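You operate a simulated robot arm through the tools that you are given. There is no shell and no other tool.

Carry out the task below with a simulated two-armed robot. There is one attempt and no reset: what you move stays moved.

TASK
Hold the black tub on the plywood table steady with one hand and put the blue shim from the top of the curing bench in it with the other.

The check looks at the end state, three seconds after you hand in, the way a careful person would. Anything else that was tipped, shoved, dropped, spilled or broken makes it a failure.

THE ROBOT
Two 7-joint arms with three-finger grippers on one trunk, on a base that moves. Base frame: it is fixed to the floor where the robot stands at the start and does not move with it; the origin is under the middle of the robot, x ahead of it, y to its left, z up. Units: mm, degrees, N and s.
The left shoulder is at the start at [50, 154, 979], the right one opposite. With the tool pointing down near the work surface each hand reaches from about 100 to 620 mm from the robot's upright axis, wherever it stands, measured 20 degrees to its own side. Places, roughly: black tub [-1500, 1750, 750]; blue shim [250, 3500, 750]. Payload 2.69 kg a hand.
The TCP of each hand is the grasp point between the finger pads, 29 mm short of the fingertips. In the tool frame z runs along the fingers and y along their closing line. The gripper opens to 120 mm; its body begins 78 mm behind the TCP.
Orientation is that of the tool frame in the base frame, as a unit quaternion [x, y, z, w]. With the fingers straight down and closing along the base's y, the tool's x points along the base's -x, its y along +y and its z along -z.

THE INTERFACE
- The arms move only by the tool step_arm. It takes "left_steps", "right_steps" or both (then of equal length, played together; a hand with none holds still); each is a list of rows, each a list of 3 entries, a list of its own where there are three numbers: the finger opening in mm, from 0 to 120, then the shift along the tool's x, y, z in mm, then the turn, a rotation vector about the tool's x, y, z in degrees. In form: [[grip, [x, y, z], [ax, ay, az]], ...]. A call has 1 to 20 rows; each row is the pose to reach, as a shift and turn from the pose commanded when the call began, along the tool's axes at that moment. A row lasts 0.2 s, in which the tool goes at most 50 mm and 8.6 degrees; a call with a longer step from one row to the next is refused whole, and so is a gripper value outside its range. Where a pose cannot be reached the arm comes as near as it can. A force on the tool above 40 N (or 10 N above the force at the start of the call, whichever is more), or a blocked arm, ends the call early, and 0.2 s more pass. The fingers move at their own pace (about 136.2 mm/s each) and stop on an object; they squeeze with about 23 N. The grip force told is the motor's: it shows also when the fingers shut on nothing. Time passes only in rows, and 0.2 s behind the last, so rows that repeat a pose let the fingers close. The reply holds the time, the measured pose of the TCP, the force on the tool along the base axes, the opening and the grip force, in the units named above and with some noise, with the torque about the TCP (base axes, N m) and any sound that the robot's microphone picked up.
- Cameras (640 x 400 px; columns grow to the right, rows downward): "scene" is now at [170, -9.4, 1160.5]; the picture's right is [-0.09, -1.00, 0.00], its down [-0.24, 0.02, -0.97] and it looks along [0.97, -0.09, -0.24] (base axes); focal length 238 px, centre (320, 200). "left" rides on the left gripper at [63, 0, -104] in its tool frame; the picture's right is [-0.01, 1.00, 0.00], its down [-0.83, 0.00, -0.56] and it looks along [-0.56, 0.00, 0.83] (tool axes); focal length 275 px, centre (320, 200). "right" rides on the right gripper at [63, 0, -104] in its tool frame; the picture's right is [0.00, 1.00, 0.00], its down [-0.83, 0.00, -0.56] and it looks along [-0.56, 0.00, 0.83] (tool axes); focal length 275 px, centre (320, 200). There is no depth. A picture from a camera that has moved, and an enlarged one, comes with that camera's place and axes in the base frame and with its lens.
- snapshot(camera): a new picture of that camera. No time passes.
- raise_lower(by): moves the trunk up (or, below 0, down) by that many mm; the arms and the scene camera ride with it, the base frame stays. It gives what a move gives, with no picture.
- drive_base(legs): drives the robot by 1 to 6 legs, each [ahead, left, turn to the left] in mm, mm and degrees, along the robot's own axes; the way and the turn of a leg run together, so that a leg with both is an arc; at most 1500 mm and 180 degrees a leg. The arms and the cameras ride along, it lands a little off, and it stops where it bumps. It gives what a move gives.
- aim_head(pan, tilt): turns the head with the scene camera to pan (to the left, within 80 degrees either way) and tilt (down, from -29 to 69), counted from straight ahead of the robot (the tilt from the chest, where the trunk bows). It gives what a move gives.
- zoom(camera, box): a new picture of the part [left, top, right, bottom] of that camera's present view, enlarged. No time passes.
- job_done(): hands the job in; it is judged then, once.

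Places have to be worked out from the pictures, the camera data and where the tool is seen. Open the grippers and draw the arms clear of the work before you hand the job in, unless the task says otherwise.

The tools are called after "Emit:" as name(argument=value, ...) on one line, values as JSON. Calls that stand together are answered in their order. step_arm: Moves the arms, as the interface text tells. Its arguments: {"type":"object","properties":{"left_steps":{"type":"array"},"right_steps":{"type":"array"}},"required":[]} The other tools are called the same way: raise_lower (by) moves the trunk up or down; drive_base (legs) drives the base; aim_head (pan, tilt) turns the head that bears the scene camera; snapshot (camera) takes a picture; zoom (camera, box) takes an enlarged picture of a part of a camera's view; job_done () hands the job in.

At the start:

```text
time_s: 0.0
left_eef_pos: [370.5, 166.1, 1073.0]
left_ee_rot: [-0.001, 1.0, 0.001, 0.001]
left_force: [-0.1, -0.4, -0.6]
left_moment: [-0.03, -0.01, -0.02]
left_grip_width: 119.9
left_grasp_force: 0.0
right_eef_pos: [314.4, -138.5, 1084.4]
right_ee_rot: [0.0, 1.0, 0.001, 0.001]
right_force: [0.6, 0.3, 0.1]
right_moment: [0.03, 0.04, -0.02]
right_grip_width: 119.9
right_grasp_force: 0.0
trunk travel left (down, up): [-350.0, 88.0]
robot x, y, heading: [-0.8, 3.0, -0.2]
head pan, tilt (commanded): [-5.1, 13.9]
```

scene: 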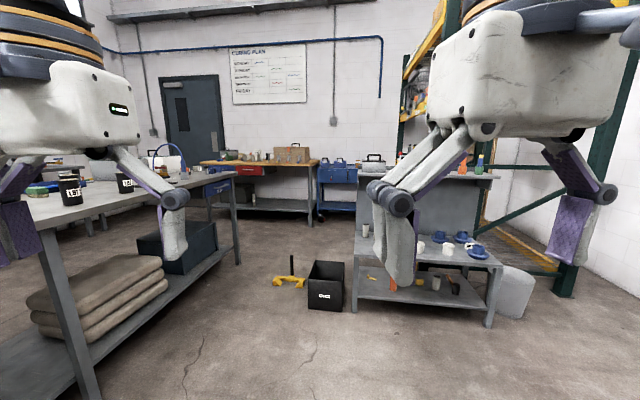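
right: 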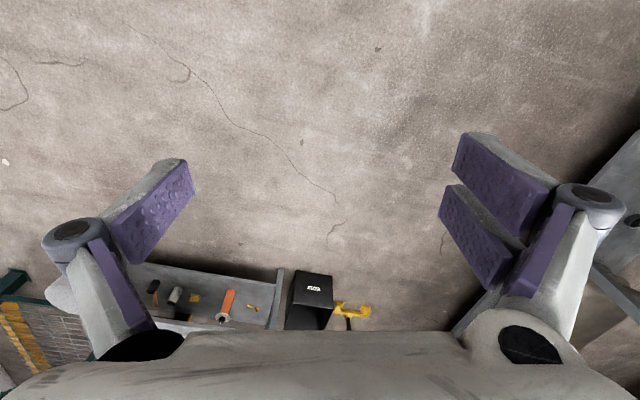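
left: 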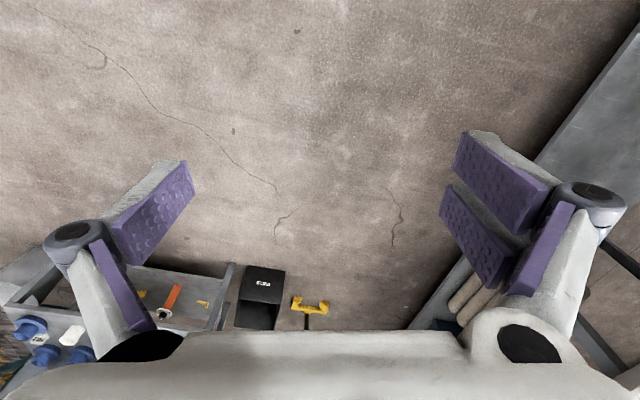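

The start view shows a workshop with a bench on my left; the shim and tub places lie to my left and behind-left. I turn the head to the left to look before driving.

Emit:
aim_head(pan=60, tilt=15)

Emit:
snapshot(camera="scene")

```text
time_s: 1.4
left_eef_pos: [370.9, 167.6, 1072.4]
left_ee_rot: [-0.001, 1.0, 0.0, 0.001]
left_force: [-1.1, 0.2, 0.1]
left_moment: [-0.01, -0.03, 0.01]
left_grip_width: 120.2
left_grasp_force: 0.0
right_eef_pos: [315.2, -138.2, 1084.4]
right_ee_rot: [0.0, 1.0, 0.0, 0.0]
right_force: [0.2, 1.1, -0.5]
right_moment: [0.01, 0.0, -0.02]
right_grip_width: 120.0
right_grasp_force: 0.1
trunk travel left (down, up): [-350.0, 88.0]
robot x, y, heading: [2.5, 0.5, -0.2]
head pan, tilt (commanded): [60.0, 15.0]
```

```text
taken
camera scene: at [123.8, 79.8, 1158.7], right [0.87, -0.5, 0.0], down [-0.13, -0.22, -0.97], along [0.48, 0.84, -0.26], focal length 238 px, centre (320, 200)
```

scene: 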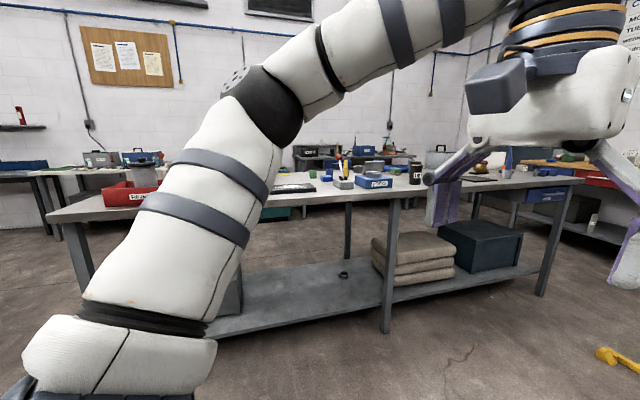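

A long bench stands to my left at about y 1000–1700, and there are others behind it. I turn the base left in place by 90° to see the room with the head straight.

Emit:
drive_base(legs=[[0, 0, 90]])

Emit:
aim_head(pan=0, tilt=10)

Emit:
snapshot(camera="scene")

Emit:
aim_head(pan=60, tilt=10)

Emit:
snapshot(camera="scene")

```text
time_s: 5.6
left_eef_pos: [-169.0, 369.9, 1072.0]
left_ee_rot: [0.71, -0.704, 0.0, -0.001]
left_force: [-0.3, 0.1, 0.3]
left_moment: [-0.03, 0.02, 0.03]
left_grip_width: 120.0
left_grasp_force: 0.1
right_eef_pos: [135.7, 316.0, 1085.7]
right_ee_rot: [0.71, -0.704, 0.0, -0.001]
right_force: [-0.1, 0.1, -0.1]
right_moment: [0.01, 0.01, 0.03]
right_grip_width: 120.1
right_grasp_force: 0.1
trunk travel left (down, up): [-350.0, 88.0]
robot x, y, heading: [-1.3, -1.4, 90.3]
head pan, tilt (commanded): [60.0, 15.0]
```

```text
time_s: 6.9
left_eef_pos: [-168.2, 370.6, 1071.9]
left_ee_rot: [0.71, -0.705, -0.001, -0.001]
left_force: [0.6, 1.1, 0.2]
left_moment: [0.02, 0.01, 0.01]
left_grip_width: 120.1
left_grasp_force: 0.2
right_eef_pos: [135.3, 316.5, 1085.5]
right_ee_rot: [0.709, -0.705, -0.001, -0.001]
right_force: [-0.5, 0.1, 0.0]
right_moment: [0.0, -0.03, 0.0]
right_grip_width: 120.0
right_grasp_force: 0.0
trunk travel left (down, up): [-350.0, 88.0]
robot x, y, heading: [2.1, -1.6, 90.6]
head pan, tilt (commanded): [0.0, 10.0]
```

```text
taken
camera scene: at [-1.1, 168.8, 1166.8], right [1.0, 0.01, 0.0], down [0.0, -0.17, -0.98], along [-0.01, 0.98, -0.17], focal length 238 px, centre (320, 200)
```

scene: 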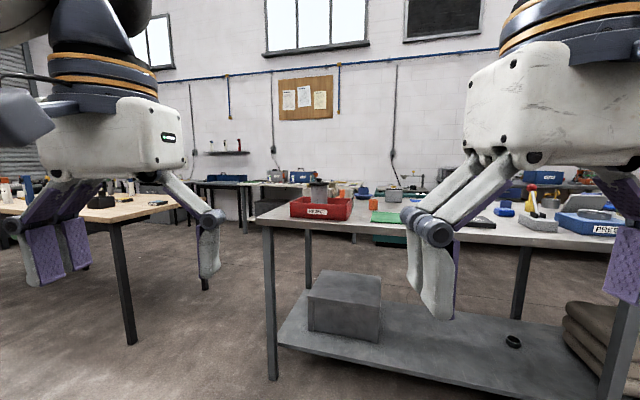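

```text
time_s: 8.2
left_eef_pos: [-168.4, 369.2, 1073.2]
left_ee_rot: [0.71, -0.704, 0.0, 0.0]
left_force: [-0.1, 0.0, 0.1]
left_moment: [-0.01, 0.01, -0.02]
left_grip_width: 120.0
left_grasp_force: 0.1
right_eef_pos: [135.4, 316.1, 1084.0]
right_ee_rot: [0.709, -0.705, 0.0, 0.0]
right_force: [0.1, 0.0, 0.1]
right_moment: [-0.02, 0.02, 0.02]
right_grip_width: 120.0
right_grasp_force: 0.0
trunk travel left (down, up): [-350.0, 88.0]
robot x, y, heading: [-1.0, 0.2, 90.4]
head pan, tilt (commanded): [60.0, 10.0]
```

```text
taken
camera scene: at [-81.2, 121.8, 1166.8], right [0.49, 0.87, 0.0], down [0.15, -0.09, -0.98], along [-0.86, 0.49, -0.17], focal length 238 px, centre (320, 200)
```

scene: 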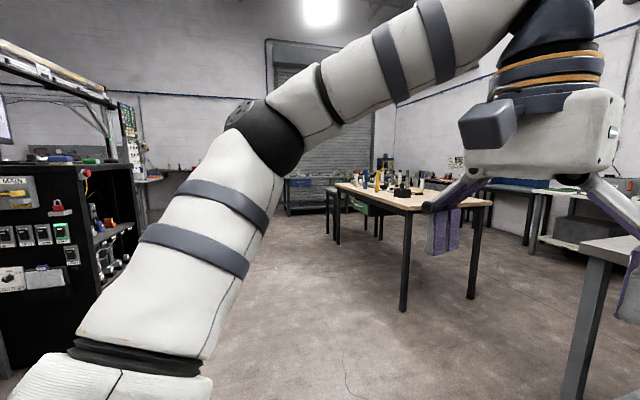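

The plywood table is at left-rear (near leg about [-1245, 1520]), and the shim bench should be by the far wall. I zoom in on the table and the far bench.

Emit:
zoom(camera="scene", box=[320, 150, 480, 250])

Emit:
aim_head(pan=0, tilt=10)

Emit:
zoom(camera="scene", box=[200, 130, 440, 280])

Emit:
zoom(camera="scene", box=[0, 130, 200, 255])

```text
4.00 times, centred on (400, 200) of scene
camera zoom: at [-81.2, 121.8, 1166.8], right [0.49, 0.87, 0.0], down [0.15, -0.09, -0.98], along [-0.86, 0.49, -0.17], focal length 951 px, centre (0, 200)
```

zoom: 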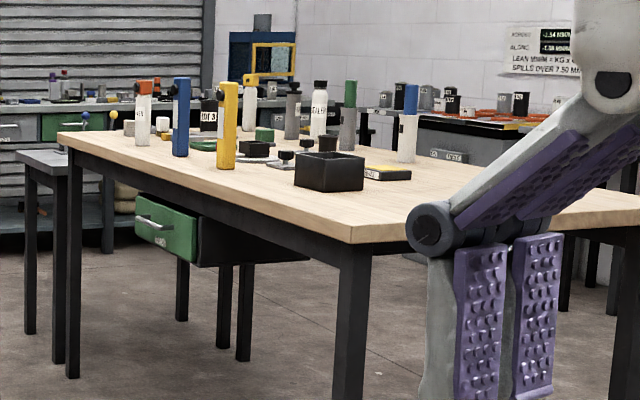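

```text
time_s: 9.5
left_eef_pos: [-168.5, 369.3, 1072.5]
left_ee_rot: [0.709, -0.705, -0.001, -0.001]
left_force: [0.2, -0.3, 0.5]
left_moment: [-0.03, -0.01, 0.01]
left_grip_width: 119.9
left_grasp_force: 0.0
right_eef_pos: [134.9, 315.5, 1084.3]
right_ee_rot: [0.71, -0.704, 0.0, 0.0]
right_force: [-0.2, 0.2, 0.1]
right_moment: [0.03, -0.01, -0.02]
right_grip_width: 119.9
right_grasp_force: 0.0
trunk travel left (down, up): [-350.0, 88.0]
robot x, y, heading: [0.9, 1.0, 90.3]
head pan, tilt (commanded): [0.0, 10.0]
```

```text
2.67 times, centred on (320, 205) of scene
camera zoom: at [-1.1, 168.8, 1166.8], right [1.0, 0.01, 0.0], down [0.0, -0.17, -0.98], along [-0.01, 0.98, -0.17], focal length 634 px, centre (320, 187)
```

zoom: 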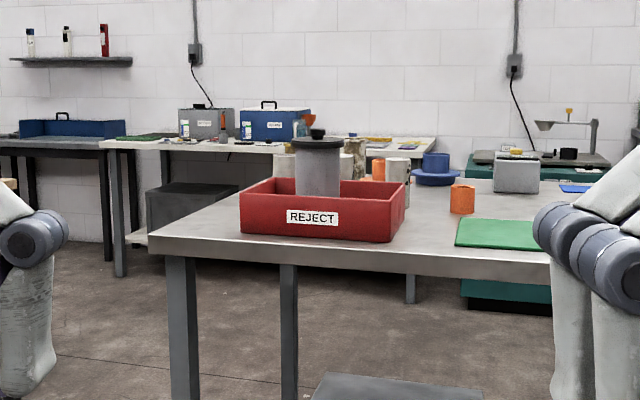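

```text
3.20 times, centred on (100, 192) of scene
camera zoom: at [-1.1, 168.8, 1166.8], right [1.0, 0.01, 0.0], down [0.0, -0.17, -0.98], along [-0.01, 0.98, -0.17], focal length 761 px, centre (1024, 224)
```

zoom: 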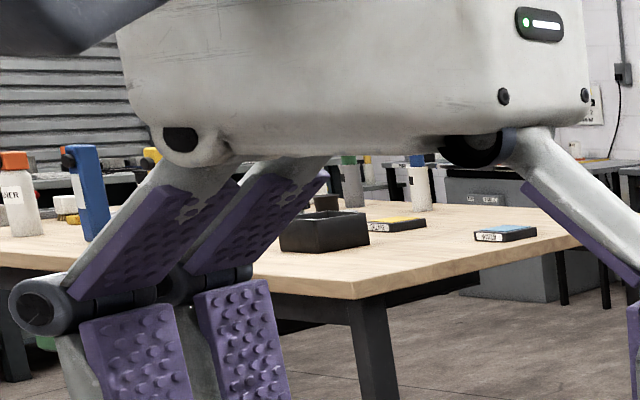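

The tub is an open black tray near the plywood table's close right corner. Next, look down at my own base to judge its footprint, because the gap between the steel bench and the plywood table is only about 750 mm.

Emit:
aim_head(pan=0, tilt=69)

Emit:
snapshot(camera="scene")

Emit:
aim_head(pan=70, tilt=60)

Emit:
snapshot(camera="scene")

Emit:
aim_head(pan=10, tilt=15)

Emit:
snapshot(camera="scene")

```text
time_s: 10.8
left_eef_pos: [-168.7, 369.8, 1073.3]
left_ee_rot: [0.709, -0.705, -0.002, 0.0]
left_force: [0.6, -1.1, 0.2]
left_moment: [0.0, -0.01, -0.01]
left_grip_width: 120.1
left_grasp_force: 0.0
right_eef_pos: [135.9, 315.2, 1083.9]
right_ee_rot: [0.709, -0.705, 0.0, 0.0]
right_force: [0.7, 0.1, 0.3]
right_moment: [0.03, -0.01, -0.03]
right_grip_width: 120.0
right_grasp_force: 0.1
trunk travel left (down, up): [-350.0, 88.0]
robot x, y, heading: [1.1, -0.7, 90.5]
head pan, tilt (commanded): [0.0, 68.8]
```

```text
taken
camera scene: at [-0.8, 131.8, 1083.0], right [1.0, 0.01, 0.0], down [0.01, -0.93, -0.36], along [0.0, 0.36, -0.93], focal length 238 px, centre (320, 200)
```

scene: 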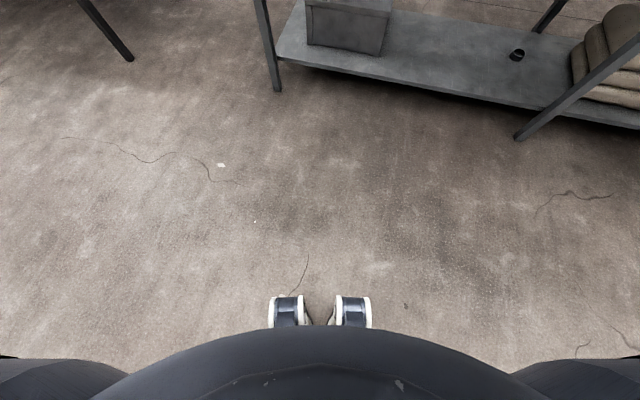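

```text
time_s: 12.2
left_eef_pos: [-168.1, 369.5, 1072.6]
left_ee_rot: [0.709, -0.705, -0.001, -0.001]
left_force: [1.2, 0.8, 0.5]
left_moment: [0.02, -0.03, 0.0]
left_grip_width: 120.0
left_grasp_force: 0.1
right_eef_pos: [135.9, 316.0, 1084.3]
right_ee_rot: [0.71, -0.705, 0.0, 0.0]
right_force: [1.0, 0.5, -0.4]
right_moment: [-0.01, -0.02, 0.01]
right_grip_width: 120.1
right_grasp_force: 0.0
trunk travel left (down, up): [-350.0, 88.0]
robot x, y, heading: [-0.5, 2.6, 90.3]
head pan, tilt (commanded): [70.0, 60.0]
```

```text
taken
camera scene: at [-63.2, 98.2, 1092.4], right [0.34, 0.94, 0.0], down [0.82, -0.29, -0.5], along [-0.47, 0.17, -0.87], focal length 238 px, centre (320, 200)
```

scene: 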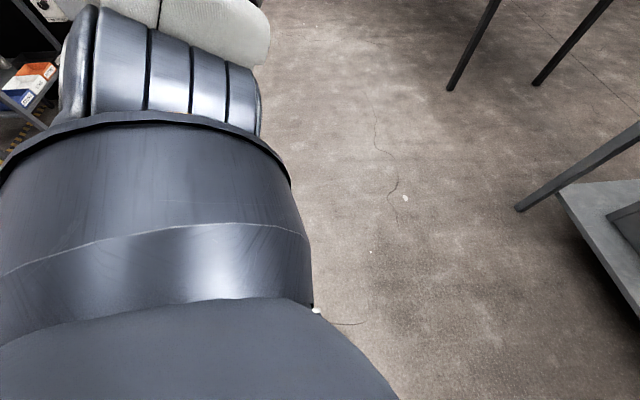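

```text
time_s: 13.5
left_eef_pos: [-168.4, 369.4, 1073.2]
left_ee_rot: [0.71, -0.704, -0.001, -0.001]
left_force: [-0.3, 0.2, 0.5]
left_moment: [0.03, -0.01, 0.0]
left_grip_width: 119.9
left_grasp_force: 0.1
right_eef_pos: [135.2, 315.3, 1084.2]
right_ee_rot: [0.709, -0.705, 0.001, 0.0]
right_force: [0.4, -0.3, 0.2]
right_moment: [0.01, -0.02, -0.01]
right_grip_width: 120.1
right_grasp_force: 0.0
trunk travel left (down, up): [-350.0, 88.0]
robot x, y, heading: [-1.3, 1.5, 90.4]
head pan, tilt (commanded): [10.0, 15.0]
```

```text
taken
camera scene: at [-17.4, 167.7, 1158.6], right [0.98, 0.18, 0.0], down [0.05, -0.26, -0.97], along [-0.17, 0.95, -0.26], focal length 238 px, centre (320, 200)
```

scene: 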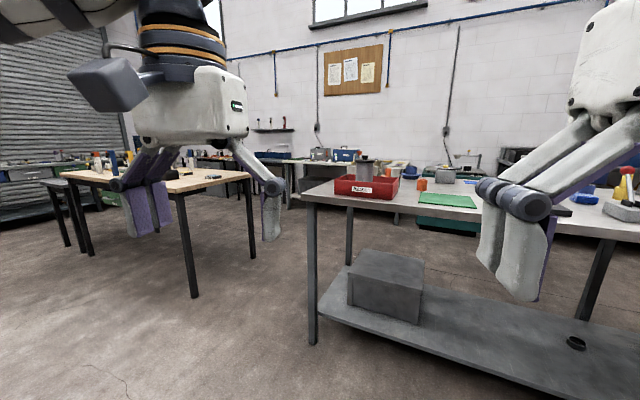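

From the floor lines, the room furniture is rotated about -14.5° from the base frame, and the aisle between the plywood table and the steel bench is roughly 900–1000 mm wide. I drive to the mouth of this aisle at about [-922, 752] and face along it.

Emit:
drive_base(legs=[[745, 925, 0], [0, 0, -15]])

Emit:
aim_head(pan=0, tilt=20)

Emit:
snapshot(camera="scene")

Emit:
aim_head(pan=35, tilt=25)

Emit:
snapshot(camera="scene")

```text
time_s: 21.9
left_eef_pos: [-995.2, 1133.2, 1073.3]
left_ee_rot: [-0.608, 0.794, 0.0, 0.001]
left_force: [0.5, -0.1, 0.3]
left_moment: [0.0, 0.0, 0.0]
left_grip_width: 120.0
left_grasp_force: 0.0
right_eef_pos: [-717.6, 999.5, 1083.6]
right_ee_rot: [-0.608, 0.794, 0.001, 0.0]
right_force: [-0.2, 0.0, -0.2]
right_moment: [0.04, 0.03, 0.0]
right_grip_width: 120.2
right_grasp_force: 0.2
trunk travel left (down, up): [-350.0, 88.0]
robot x, y, heading: [-931.9, 733.2, 75.0]
head pan, tilt (commanded): [10.0, 15.0]
```

```text
time_s: 22.6
left_eef_pos: [-996.1, 1132.1, 1072.1]
left_ee_rot: [-0.609, 0.794, 0.0, 0.0]
left_force: [-0.2, 0.5, -0.6]
left_moment: [0.0, 0.01, -0.01]
left_grip_width: 119.9
left_grasp_force: 0.0
right_eef_pos: [-718.3, 998.7, 1084.5]
right_ee_rot: [-0.608, 0.794, 0.0, 0.0]
right_force: [0.5, -0.4, 0.8]
right_moment: [0.02, 0.0, 0.0]
right_grip_width: 119.8
right_grasp_force: 0.0
trunk travel left (down, up): [-350.0, 88.0]
robot x, y, heading: [-930.5, 733.1, 74.9]
head pan, tilt (commanded): [0.0, 20.0]
```

```text
taken
camera scene: at [-887.5, 894.3, 1150.6], right [0.97, -0.26, 0.0], down [-0.09, -0.33, -0.94], along [0.24, 0.91, -0.34], focal length 238 px, centre (320, 200)
```

scene: 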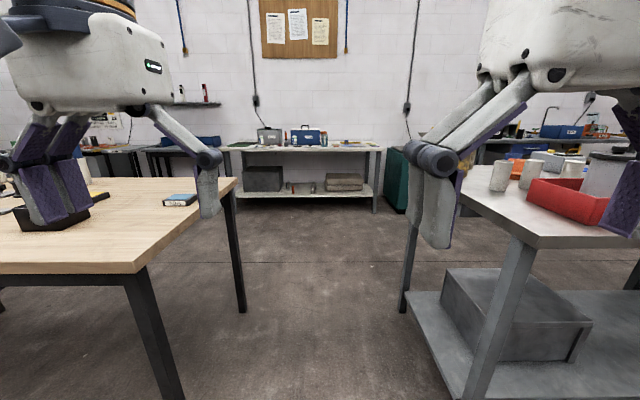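

```text
time_s: 23.6
left_eef_pos: [-996.1, 1132.8, 1072.9]
left_ee_rot: [-0.61, 0.793, 0.0, 0.0]
left_force: [1.0, -0.5, 0.4]
left_moment: [0.02, -0.01, 0.01]
left_grip_width: 120.0
left_grasp_force: 0.0
right_eef_pos: [-716.9, 998.4, 1083.9]
right_ee_rot: [-0.608, 0.794, 0.0, 0.0]
right_force: [0.5, 0.3, 0.0]
right_moment: [-0.02, 0.0, -0.01]
right_grip_width: 120.1
right_grasp_force: 0.0
trunk travel left (down, up): [-350.0, 88.0]
robot x, y, heading: [-930.7, 733.6, 74.9]
head pan, tilt (commanded): [35.0, 25.0]
```

```text
taken
camera scene: at [-943.0, 891.0, 1142.5], right [0.94, 0.34, 0.0], down [0.14, -0.4, -0.91], along [-0.31, 0.85, -0.42], focal length 238 px, centre (320, 200)
```

scene: 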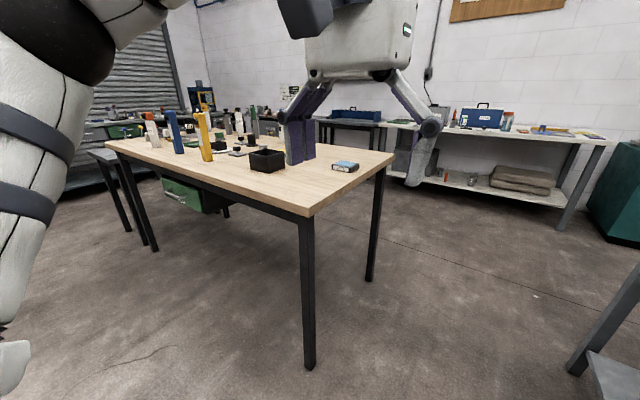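

The curing bench is the white-topped bench dead ahead, its front legs at about 3385 along the room axis; the aisle is about 910 mm wide and I'm nearly centred. I align with it and drive through in steps.

Emit:
drive_base(legs=[[0, -25, 0.7], [950, 0, 0]])

Emit:
aim_head(pan=0, tilt=25)

Emit:
snapshot(camera="scene")

```text
time_s: 29.1
left_eef_pos: [-748.5, 2049.4, 1072.1]
left_ee_rot: [-0.618, 0.786, 0.001, 0.001]
left_force: [0.2, -0.8, 0.8]
left_moment: [-0.02, -0.02, 0.04]
left_grip_width: 120.0
left_grasp_force: 0.0
right_eef_pos: [-468.1, 1922.2, 1083.7]
right_ee_rot: [-0.618, 0.786, 0.0, -0.001]
right_force: [0.6, 1.0, 0.4]
right_moment: [0.01, 0.01, 0.03]
right_grip_width: 120.2
right_grasp_force: 0.1
trunk travel left (down, up): [-350.0, 88.0]
robot x, y, heading: [-678.3, 1650.9, 76.4]
head pan, tilt (commanded): [35.0, 25.0]
```

```text
time_s: 30.1
left_eef_pos: [-748.8, 2048.6, 1072.5]
left_ee_rot: [-0.618, 0.786, 0.002, 0.001]
left_force: [-0.1, 0.0, 0.3]
left_moment: [-0.01, 0.01, 0.03]
left_grip_width: 120.0
left_grasp_force: 0.1
right_eef_pos: [-468.3, 1922.1, 1084.9]
right_ee_rot: [-0.617, 0.787, 0.0, 0.0]
right_force: [-0.1, 1.1, 0.1]
right_moment: [0.0, 0.03, 0.02]
right_grip_width: 119.9
right_grasp_force: 0.0
trunk travel left (down, up): [-350.0, 88.0]
robot x, y, heading: [-674.7, 1650.5, 76.2]
head pan, tilt (commanded): [0.0, 25.0]
```

```text
taken
camera scene: at [-635.7, 1812.7, 1142.5], right [0.97, -0.24, 0.0], down [-0.1, -0.41, -0.91], along [0.21, 0.88, -0.42], focal length 238 px, centre (320, 200)
```

scene: 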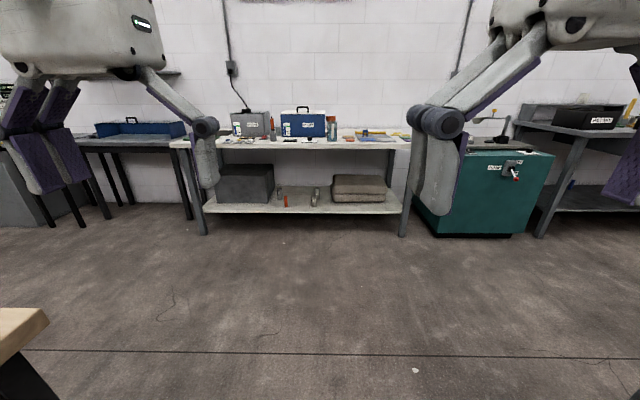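

I'm midway in the aisle; the curing bench's front legs come out at q≈3329, p from -2108 to -377. Zoom on its top to find the blue shim.

Emit:
zoom(camera="scene", box=[220, 90, 420, 215])

Emit:
zoom(camera="scene", box=[320, 110, 420, 172])

```text
3.20 times, centred on (320, 152) of scene
camera zoom: at [-635.7, 1812.7, 1142.5], right [0.97, -0.24, 0.0], down [-0.1, -0.41, -0.91], along [0.21, 0.88, -0.42], focal length 761 px, centre (320, 352)
```

zoom: 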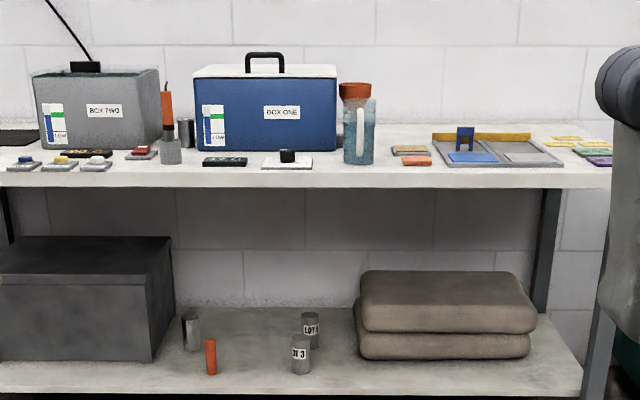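

```text
6.40 times, centred on (370, 141) of scene
camera zoom: at [-635.7, 1812.7, 1142.5], right [0.97, -0.24, 0.0], down [-0.1, -0.41, -0.91], along [0.21, 0.88, -0.42], focal length 1522 px, centre (0, 578)
```

zoom: 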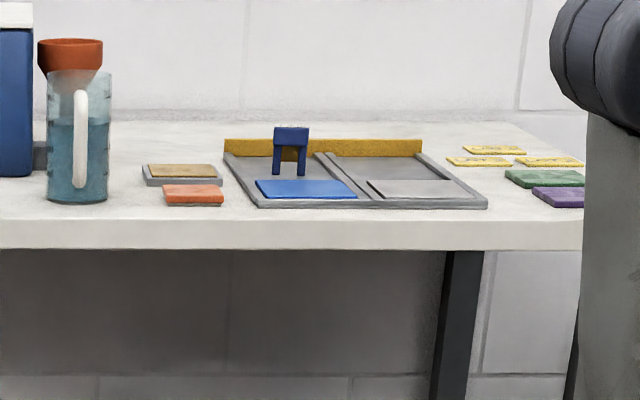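

The tray on the bench's right part holds a flat blue piece and a blue U-shaped upright piece. I drive on through the aisle and nearer to the bench, shifting right, for a closer look.

Emit:
drive_base(legs=[[1000, 0, -0.6], [150, -330, 0]])

Emit:
aim_head(pan=0, tilt=30)

Emit:
snapshot(camera="scene")

Emit:
snapshot(camera="right")

```text
time_s: 38.0
left_eef_pos: [-151.3, 3110.5, 1072.9]
left_ee_rot: [-0.616, 0.788, 0.001, 0.0]
left_force: [0.2, -0.7, 0.6]
left_moment: [0.0, -0.01, 0.01]
left_grip_width: 120.0
left_grasp_force: 0.0
right_eef_pos: [129.9, 2983.3, 1082.3]
right_ee_rot: [-0.616, 0.787, 0.0, 0.0]
right_force: [-0.5, -0.6, -0.1]
right_moment: [0.03, 0.04, 0.0]
right_grip_width: 120.0
right_grasp_force: 0.1
trunk travel left (down, up): [-350.0, 88.0]
robot x, y, heading: [-77.8, 2710.2, 76.0]
head pan, tilt (commanded): [0.0, 25.0]
```

```text
time_s: 38.7
left_eef_pos: [-153.2, 3110.0, 1073.2]
left_ee_rot: [-0.616, 0.788, 0.001, 0.001]
left_force: [0.3, 0.4, 0.9]
left_moment: [0.05, 0.02, 0.01]
left_grip_width: 119.8
left_grasp_force: 0.2
right_eef_pos: [128.9, 2982.8, 1084.1]
right_ee_rot: [-0.616, 0.787, 0.0, 0.0]
right_force: [0.1, -0.2, 0.4]
right_moment: [0.0, 0.05, 0.0]
right_grip_width: 119.9
right_grasp_force: 0.1
trunk travel left (down, up): [-350.0, 88.0]
robot x, y, heading: [-78.6, 2708.5, 75.9]
head pan, tilt (commanded): [0.0, 30.0]
```

```text
taken
camera scene: at [-40.2, 2871.5, 1134.5], right [0.97, -0.24, 0.0], down [-0.12, -0.48, -0.87], along [0.21, 0.84, -0.5], focal length 238 px, centre (320, 200)
```

scene: 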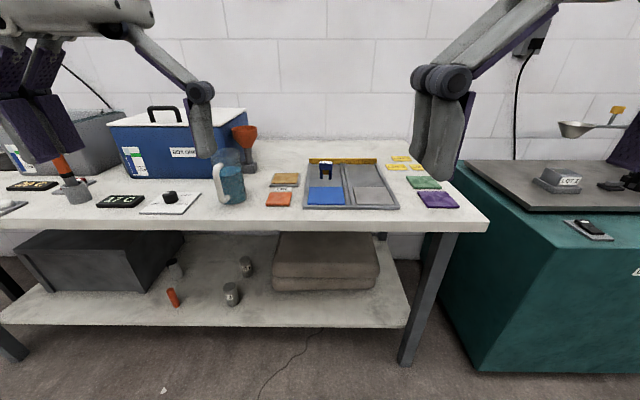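

```text
taken
camera right: at [114.0, 2921.1, 1189.6], right [-0.97, 0.24, 0.0], down [0.2, 0.81, 0.56], along [0.13, 0.54, -0.83], focal length 275 px, centre (320, 200)
```

right: 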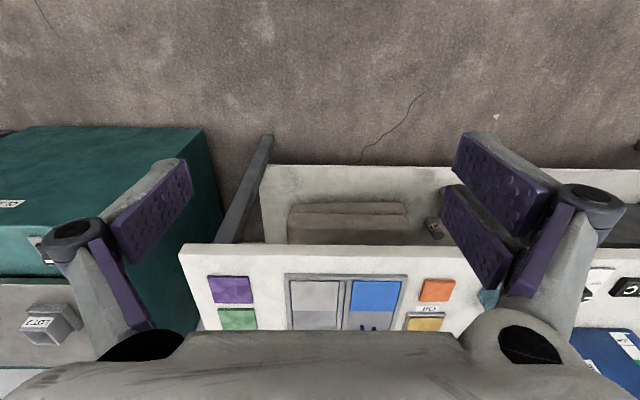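

Emit:
zoom(camera="scene", box=[250, 140, 470, 220])

Emit:
zoom(camera="scene", box=[295, 150, 405, 215])

```text
2.91 times, centred on (360, 180) of scene
camera zoom: at [-40.2, 2871.5, 1134.5], right [0.97, -0.24, 0.0], down [-0.12, -0.48, -0.87], along [0.21, 0.84, -0.5], focal length 692 px, centre (204, 258)
```

zoom: 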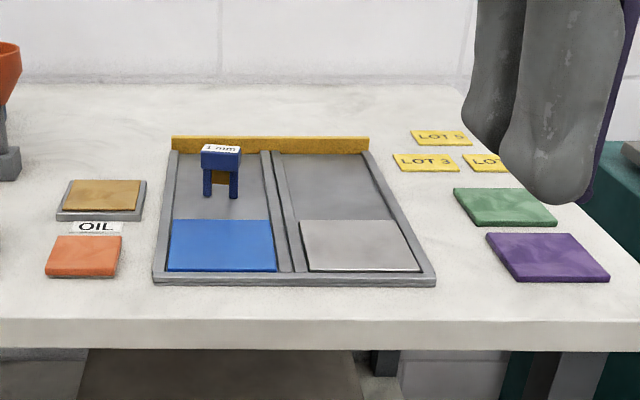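

```text
5.82 times, centred on (350, 182) of scene
camera zoom: at [-40.2, 2871.5, 1134.5], right [0.97, -0.24, 0.0], down [-0.12, -0.48, -0.87], along [0.21, 0.84, -0.5], focal length 1384 px, centre (146, 302)
```

zoom: 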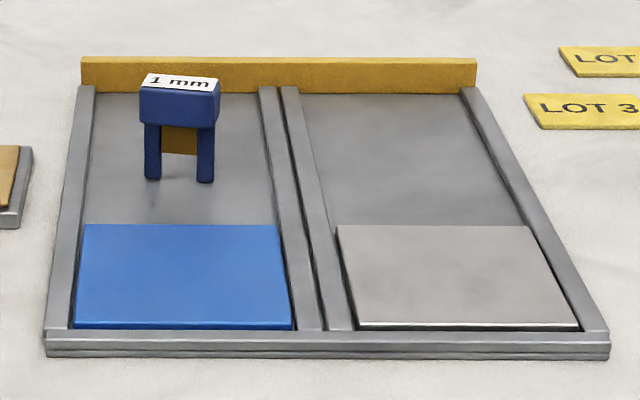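

The tray holds a large flat blue sheet (about 115 mm square) in the near bay and a U-shaped blue piece with a "1 mm" label behind it; I need to tell which one is the shim. I tilt the right hand forward so that its camera looks at the tray from closer.

Emit:
step_arm(right_steps=[[120, [0, 0, 0], [0, -8, 0]], [120, [0, 0, 0], [0, -16, 0]], [120, [0, 0, 0], [0, -22, 0]], [120, [0, 0, 0], [0, -22, 0]]])

Emit:
snapshot(camera="right")

```text
time_s: 39.7
left_eef_pos: [-153.6, 3110.0, 1073.6]
left_ee_rot: [-0.616, 0.788, 0.001, 0.0]
left_force: [0.2, -0.3, -0.7]
left_moment: [0.02, -0.01, -0.01]
left_grip_width: 119.9
left_grasp_force: 0.0
right_eef_pos: [129.2, 2983.1, 1084.4]
right_ee_rot: [-0.605, 0.773, 0.118, 0.151]
right_force: [-0.2, -0.4, 0.0]
right_moment: [-0.01, -0.05, -0.02]
right_grip_width: 119.8
right_grasp_force: 0.0
trunk travel left (down, up): [-350.0, 88.0]
robot x, y, heading: [-82.1, 2709.6, 76.0]
head pan, tilt (commanded): [0.0, 30.0]
```

```text
taken
camera right: at [105.9, 2887.4, 1158.1], right [-0.97, 0.24, 0.0], down [0.13, 0.55, 0.83], along [0.2, 0.8, -0.56], focal length 275 px, centre (320, 200)
```

right: 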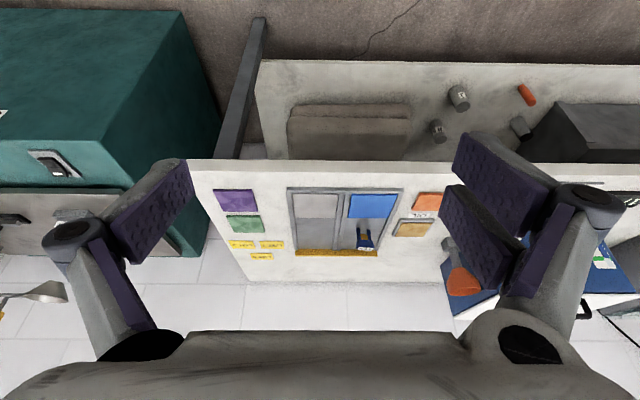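

Emit:
zoom(camera="right", box=[270, 175, 430, 275])

Emit:
zoom(camera="right", box=[330, 185, 410, 265])

```text
4.00 times, centred on (350, 225) of right
camera zoom: at [105.9, 2887.4, 1158.1], right [-0.97, 0.24, 0.0], down [0.13, 0.55, 0.83], along [0.2, 0.8, -0.56], focal length 1101 px, centre (200, 100)
```

zoom: 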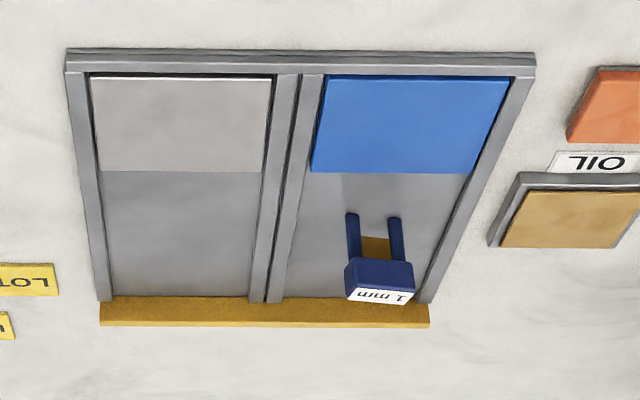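

```text
5.00 times, centred on (370, 225) of right
camera zoom: at [105.9, 2887.4, 1158.1], right [-0.97, 0.24, 0.0], down [0.13, 0.55, 0.83], along [0.2, 0.8, -0.56], focal length 1376 px, centre (70, 75)
```

zoom: 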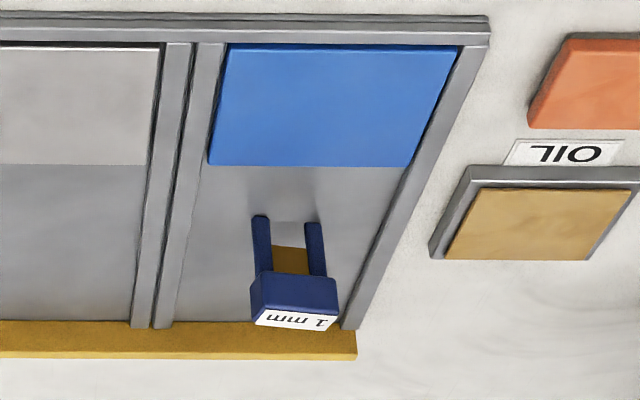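

The U-shaped piece stands upright (about 65 mm tall, at about [157, 3648]) and carries a "1 mm" label; the flat blue sheet is at about [125, 3530]. I move 220 mm closer and look straight down on the tray with the right camera to settle what they are.

Emit:
drive_base(legs=[[220, 0, 0]])

Emit:
aim_head(pan=0, tilt=40)

Emit:
snapshot(camera="scene")

Emit:
snapshot(camera="right")

```text
time_s: 41.4
left_eef_pos: [-99.7, 3327.4, 1072.5]
left_ee_rot: [-0.618, 0.786, 0.001, 0.0]
left_force: [-0.1, -0.7, -0.1]
left_moment: [-0.04, 0.01, 0.02]
left_grip_width: 120.0
left_grasp_force: 0.1
right_eef_pos: [182.2, 3199.7, 1083.4]
right_ee_rot: [-0.606, 0.772, 0.118, 0.151]
right_force: [0.3, 0.7, -0.3]
right_moment: [0.02, 0.03, 0.0]
right_grip_width: 119.8
right_grasp_force: 0.0
trunk travel left (down, up): [-350.0, 88.0]
robot x, y, heading: [-28.8, 2930.7, 76.3]
head pan, tilt (commanded): [0.0, 30.0]
```

```text
time_s: 42.1
left_eef_pos: [-100.1, 3326.8, 1072.8]
left_ee_rot: [-0.617, 0.787, 0.0, 0.001]
left_force: [-0.8, 0.5, -0.4]
left_moment: [-0.03, 0.04, -0.03]
left_grip_width: 119.7
left_grasp_force: 0.1
right_eef_pos: [182.3, 3199.4, 1084.1]
right_ee_rot: [-0.606, 0.773, 0.117, 0.151]
right_force: [0.2, 0.2, 0.1]
right_moment: [-0.01, -0.04, 0.05]
right_grip_width: 120.1
right_grasp_force: 0.0
trunk travel left (down, up): [-350.0, 88.0]
robot x, y, heading: [-24.7, 2925.9, 76.3]
head pan, tilt (commanded): [0.0, 40.0]
```

```text
taken
camera scene: at [11.8, 3083.4, 1119.2], right [0.97, -0.24, 0.0], down [-0.15, -0.62, -0.77], along [0.18, 0.74, -0.64], focal length 238 px, centre (320, 200)
```

scene: 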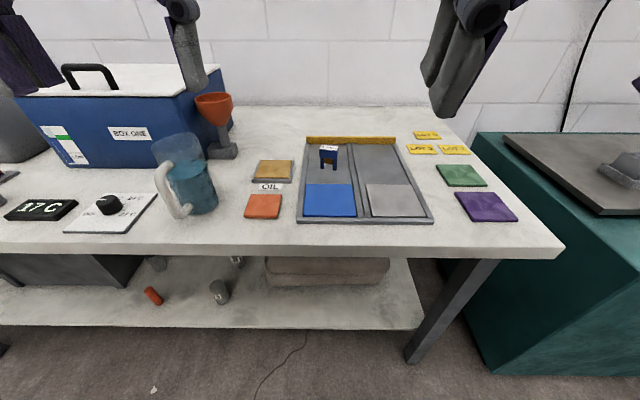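

```text
taken
camera right: at [159.0, 3104.9, 1158.3], right [-0.97, 0.23, 0.0], down [0.13, 0.55, 0.83], along [0.19, 0.8, -0.56], focal length 275 px, centre (320, 200)
```

right: 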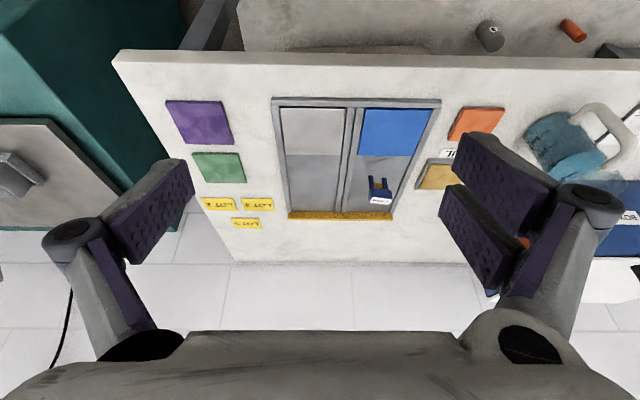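

Emit:
zoom(camera="right", box=[350, 95, 450, 215])

Emit:
zoom(camera="scene", box=[290, 125, 440, 235])

Emit:
zoom(camera="scene", box=[295, 130, 365, 175])

Emit:
zoom(camera="scene", box=[295, 180, 365, 225])

```text
3.33 times, centred on (400, 155) of right
camera zoom: at [159.0, 3104.9, 1158.3], right [-0.97, 0.23, 0.0], down [0.13, 0.55, 0.83], along [0.19, 0.8, -0.56], focal length 918 px, centre (53, 350)
```

zoom: 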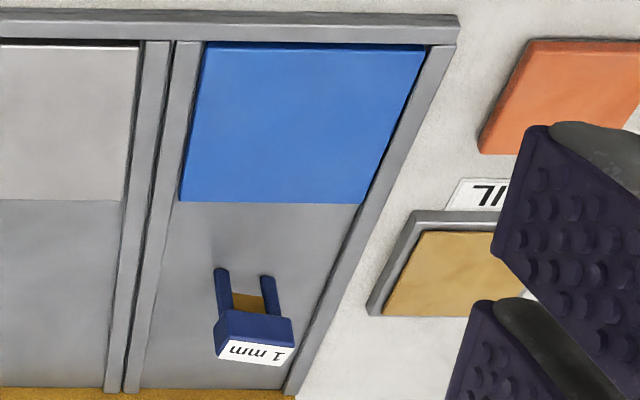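

```text
3.64 times, centred on (365, 180) of scene
camera zoom: at [11.8, 3083.4, 1119.2], right [0.97, -0.24, 0.0], down [-0.15, -0.62, -0.77], along [0.18, 0.74, -0.64], focal length 865 px, centre (156, 273)
```

zoom: 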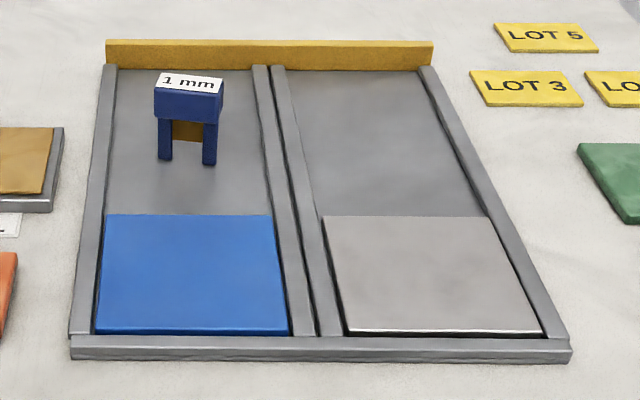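

```text
8.89 times, centred on (330, 152) of scene
camera zoom: at [11.8, 3083.4, 1119.2], right [0.97, -0.24, 0.0], down [-0.15, -0.62, -0.77], along [0.18, 0.74, -0.64], focal length 2114 px, centre (231, 622)
```

zoom: 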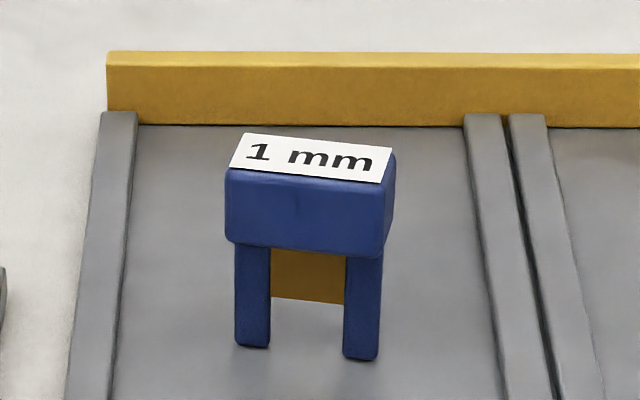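

```text
8.89 times, centred on (330, 202) of scene
camera zoom: at [11.8, 3083.4, 1119.2], right [0.97, -0.24, 0.0], down [-0.15, -0.62, -0.77], along [0.18, 0.74, -0.64], focal length 2114 px, centre (231, 178)
```

zoom: 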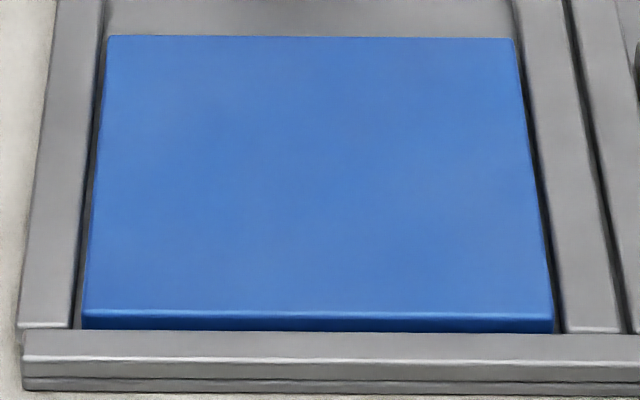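

The blue U labelled "1 mm" now triangulates to about [150, 3562] with the bench top near z 805, which agrees with the given shim place, whereas the sheet's centre comes out nearer [119, 3442]; the labelled piece looks like the shim. I come 120 mm closer, shift left, then level the hand to look from above.

Emit:
drive_base(legs=[[120, 80, -0.6]])

Emit:
snapshot(camera="right")

Emit:
snapshot(camera="scene")

Emit:
snapshot(camera="left")

```text
time_s: 43.5
left_eef_pos: [-146.2, 3463.8, 1072.3]
left_ee_rot: [-0.614, 0.789, 0.0, 0.001]
left_force: [-0.3, 0.6, 0.1]
left_moment: [-0.04, -0.03, 0.01]
left_grip_width: 119.9
left_grasp_force: 0.0
right_eef_pos: [135.1, 3333.3, 1083.8]
right_ee_rot: [-0.602, 0.775, 0.118, 0.15]
right_force: [-0.7, 0.0, -0.4]
right_moment: [-0.04, 0.0, -0.04]
right_grip_width: 119.9
right_grasp_force: 0.0
trunk travel left (down, up): [-350.0, 88.0]
robot x, y, heading: [-75.5, 3059.7, 75.6]
head pan, tilt (commanded): [0.0, 40.0]
```

```text
taken
camera right: at [110.6, 3238.8, 1158.2], right [-0.97, 0.24, 0.0], down [0.14, 0.55, 0.83], along [0.2, 0.8, -0.56], focal length 275 px, centre (320, 200)
```

right: 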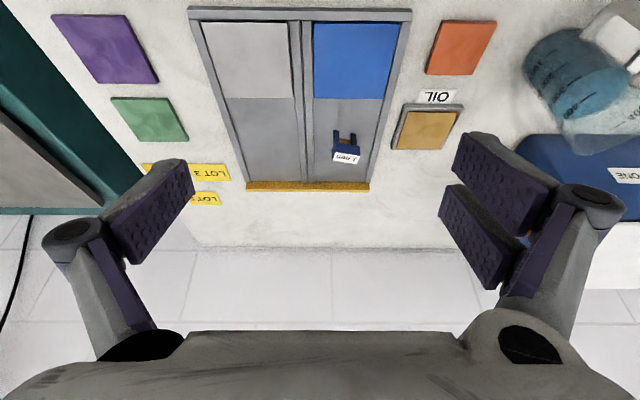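

```text
taken
camera scene: at [-36.9, 3218.7, 1119.0], right [0.97, -0.25, 0.0], down [-0.16, -0.62, -0.77], along [0.19, 0.74, -0.64], focal length 238 px, centre (320, 200)
```

scene: 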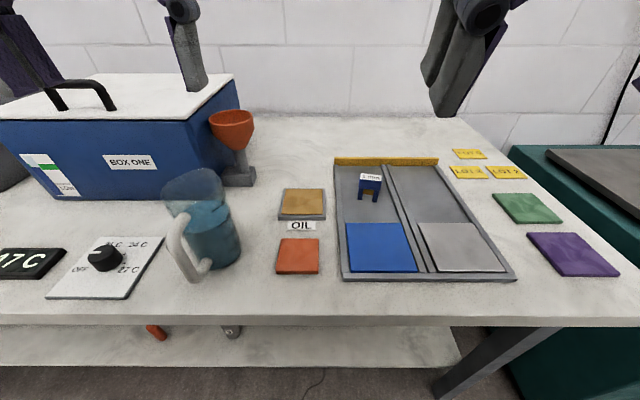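

```text
taken
camera left: at [-162.7, 3401.6, 1176.2], right [-0.97, 0.25, 0.0], down [0.21, 0.8, 0.56], along [0.14, 0.54, -0.83], focal length 275 px, centre (320, 200)
```

left: 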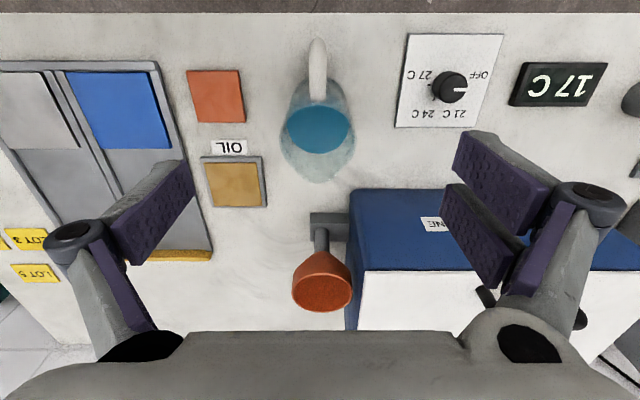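

The tray is now right under the right hand's view. I zoom in on both blue pieces for a precise fix and shape check.

Emit:
zoom(camera="right", box=[290, 0, 420, 81])

Emit:
zoom(camera="right", box=[290, 95, 420, 195])

Emit:
zoom(camera="left", box=[0, 50, 280, 225])

```text
4.92 times, centred on (355, 40) of right
camera zoom: at [110.6, 3238.8, 1158.2], right [-0.97, 0.24, 0.0], down [0.14, 0.55, 0.83], along [0.2, 0.8, -0.56], focal length 1355 px, centre (148, 985)
```

zoom: 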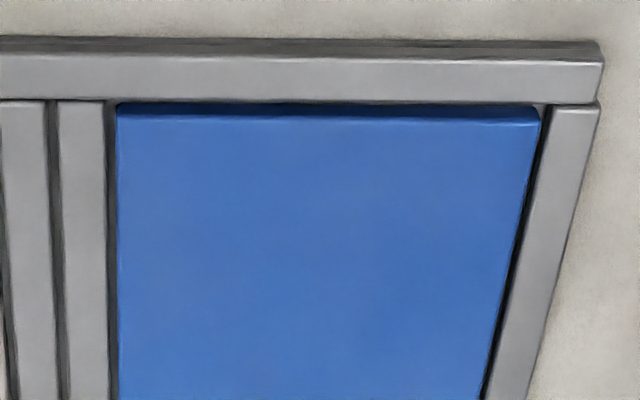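

```text
4.00 times, centred on (355, 145) of right
camera zoom: at [110.6, 3238.8, 1158.2], right [-0.97, 0.24, 0.0], down [0.14, 0.55, 0.83], along [0.2, 0.8, -0.56], focal length 1101 px, centre (180, 420)
```

zoom: 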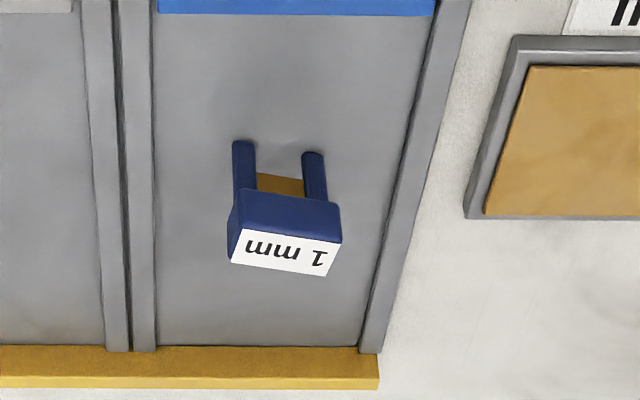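

```text
2.29 times, centred on (140, 138) of left
camera zoom: at [-162.7, 3401.6, 1176.2], right [-0.97, 0.25, 0.0], down [0.21, 0.8, 0.56], along [0.14, 0.54, -0.83], focal length 629 px, centre (731, 343)
```

zoom: 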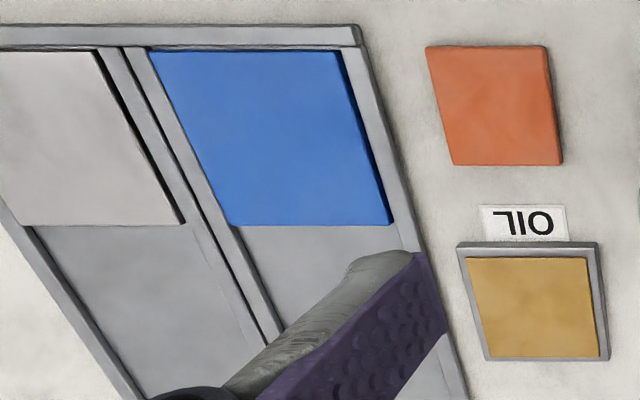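

The sheet's centre is at about [119, 3442] (100×100 mm, too big for the ~100 mm tub), while the "1 mm" U piece stands at about [152, 3570], turned ~11° clockwise, with a head about 41×22 mm. The U is the shim. I level the right hand, then yaw it about -78.5° so that the fingers close across the thin side.

Emit:
step_arm(right_steps=[[100, [0, 0, 0], [0, 8, 0]], [100, [0, 0, 0], [0, 16, 0]], [100, [0, 0, 0], [0, 22, 0]], [100, [0, 0, 0], [0, 22, 0]]])

Emit:
step_arm(right_steps=[[90, [0, 0, 0], [0, 0, -8]], [90, [0, 0, 0], [0, 0, -16]], [90, [0, 0, 0], [0, 0, -24]], [90, [0, 0, 0], [0, 0, -32]], [90, [0, 0, 0], [0, 0, -40]], [90, [0, 0, 0], [0, 0, -48]], [90, [0, 0, 0], [0, 0, -56]], [90, [0, 0, 0], [0, 0, -64]], [90, [0, 0, 0], [0, 0, -72]], [90, [0, 0, 0], [0, 0, -78.5]], [90, [0, 0, 0], [0, 0, -78.5]]])

Emit:
snapshot(camera="right")

```text
time_s: 44.5
left_eef_pos: [-147.1, 3461.7, 1073.1]
left_ee_rot: [-0.614, 0.79, 0.0, 0.001]
left_force: [-1.1, 0.0, -0.5]
left_moment: [0.0, -0.01, 0.02]
left_grip_width: 119.9
left_grasp_force: 0.0
right_eef_pos: [134.8, 3332.8, 1084.2]
right_ee_rot: [-0.614, 0.789, 0.0, 0.0]
right_force: [0.3, -0.7, 0.4]
right_moment: [-0.02, 0.01, 0.01]
right_grip_width: 100.1
right_grasp_force: 0.0
trunk travel left (down, up): [-350.0, 88.0]
robot x, y, heading: [-76.5, 3061.5, 75.6]
head pan, tilt (commanded): [0.0, 40.0]
```

```text
time_s: 46.9
left_eef_pos: [-145.4, 3462.9, 1072.1]
left_ee_rot: [-0.613, 0.79, 0.0, 0.001]
left_force: [0.4, -0.1, -0.3]
left_moment: [0.02, -0.02, -0.04]
left_grip_width: 119.6
left_grasp_force: 0.0
right_eef_pos: [135.9, 3332.9, 1084.2]
right_ee_rot: [0.975, -0.222, 0.0, -0.001]
right_force: [0.1, 0.5, -0.3]
right_moment: [0.01, -0.02, -0.03]
right_grip_width: 90.0
right_grasp_force: 0.1
trunk travel left (down, up): [-350.0, 88.0]
robot x, y, heading: [-76.7, 3063.1, 75.8]
head pan, tilt (commanded): [0.0, 40.0]
```

```text
taken
camera right: at [191.4, 3305.4, 1189.5], right [-0.43, -0.9, 0.0], down [-0.75, 0.36, 0.56], along [-0.5, 0.24, -0.83], focal length 275 px, centre (320, 200)
```

right: 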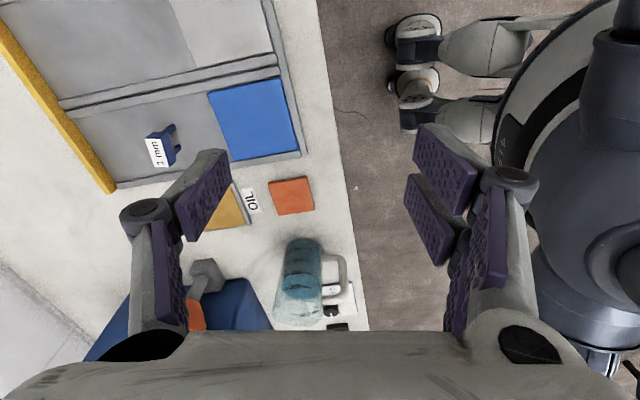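

The hand is yawed and the shim is visible at the upper left of the right camera. Zoom to measure its place and angle from this view.

Emit:
zoom(camera="right", box=[110, 95, 230, 195])

```text
4.00 times, centred on (170, 145) of right
camera zoom: at [191.4, 3305.4, 1189.5], right [-0.43, -0.9, 0.0], down [-0.75, 0.36, 0.56], along [-0.5, 0.24, -0.83], focal length 1101 px, centre (920, 420)
```

zoom: 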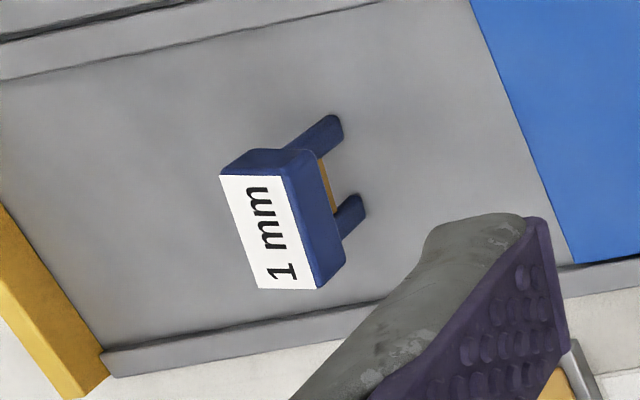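

Triangulating both views puts the shim's top centre at [149.5, 3554, 869], standing on the tray floor at z≈810, aligned with the hand within 2°. I move above it and descend partway to z≈930 to check.

Emit:
step_arm(right_steps=[[80, [-16.7, -41.2, 0], [0, 0, 0]], [80, [-33.5, -82.4, 0], [0, 0, 1]], [80, [-50.2, -123.7, 0], [0, 0, 2]], [80, [-67, -164.9, 0], [0, 0, 2]], [80, [-83.7, -206.1, 0], [0, 0, 2]], [80, [-83.7, -206.1, 40], [0, 0, 2]], [80, [-83.7, -206.1, 80], [0, 0, 2]], [80, [-83.7, -206.1, 115], [0, 0, 2]], [80, [-83.7, -206.1, 115], [0, 0, 2]]])

Emit:
snapshot(camera="right")

Emit:
snapshot(camera="scene")

```text
time_s: 48.9
left_eef_pos: [-147.1, 3463.8, 1073.2]
left_ee_rot: [-0.614, 0.789, 0.001, 0.001]
left_force: [-0.6, 0.1, -0.8]
left_moment: [0.0, -0.02, 0.02]
left_grip_width: 119.9
left_grasp_force: 0.0
right_eef_pos: [149.9, 3555.1, 967.0]
right_ee_rot: [0.971, -0.24, 0.0, 0.0]
right_force: [0.3, 0.4, 0.2]
right_moment: [0.01, -0.02, -0.01]
right_grip_width: 80.1
right_grasp_force: 0.0
right hand out of reach, approached as far as the arm can: row 5, 6
trunk travel left (down, up): [-350.0, 88.0]
robot x, y, heading: [-79.1, 3061.4, 75.6]
head pan, tilt (commanded): [0.0, 40.0]
```

```text
taken
camera right: at [205.0, 3525.3, 1072.3], right [-0.46, -0.89, 0.0], down [-0.74, 0.38, 0.56], along [-0.49, 0.26, -0.83], focal length 275 px, centre (320, 200)
```

right: 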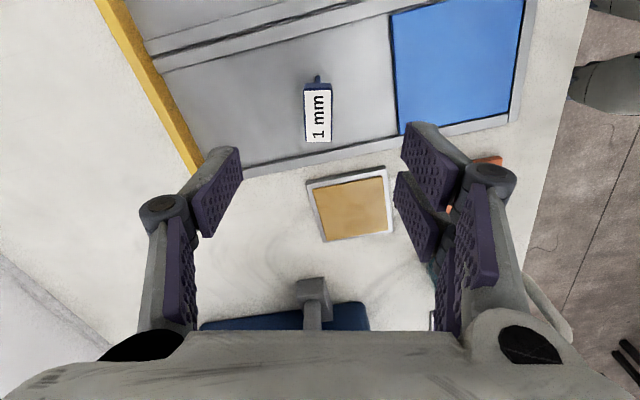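

```text
taken
camera scene: at [-36.7, 3217.9, 1119.2], right [0.97, -0.25, 0.0], down [-0.16, -0.62, -0.77], along [0.19, 0.74, -0.64], focal length 238 px, centre (320, 200)
```

scene: 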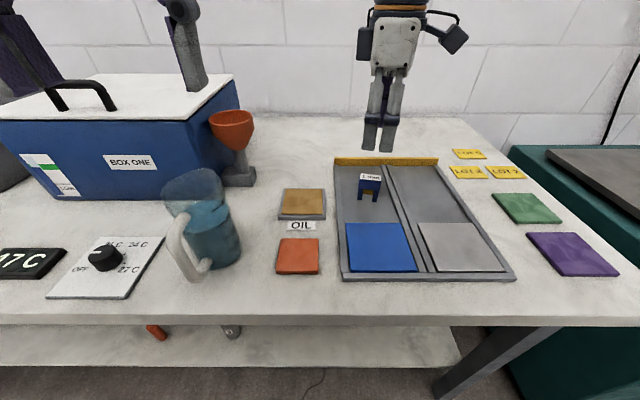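

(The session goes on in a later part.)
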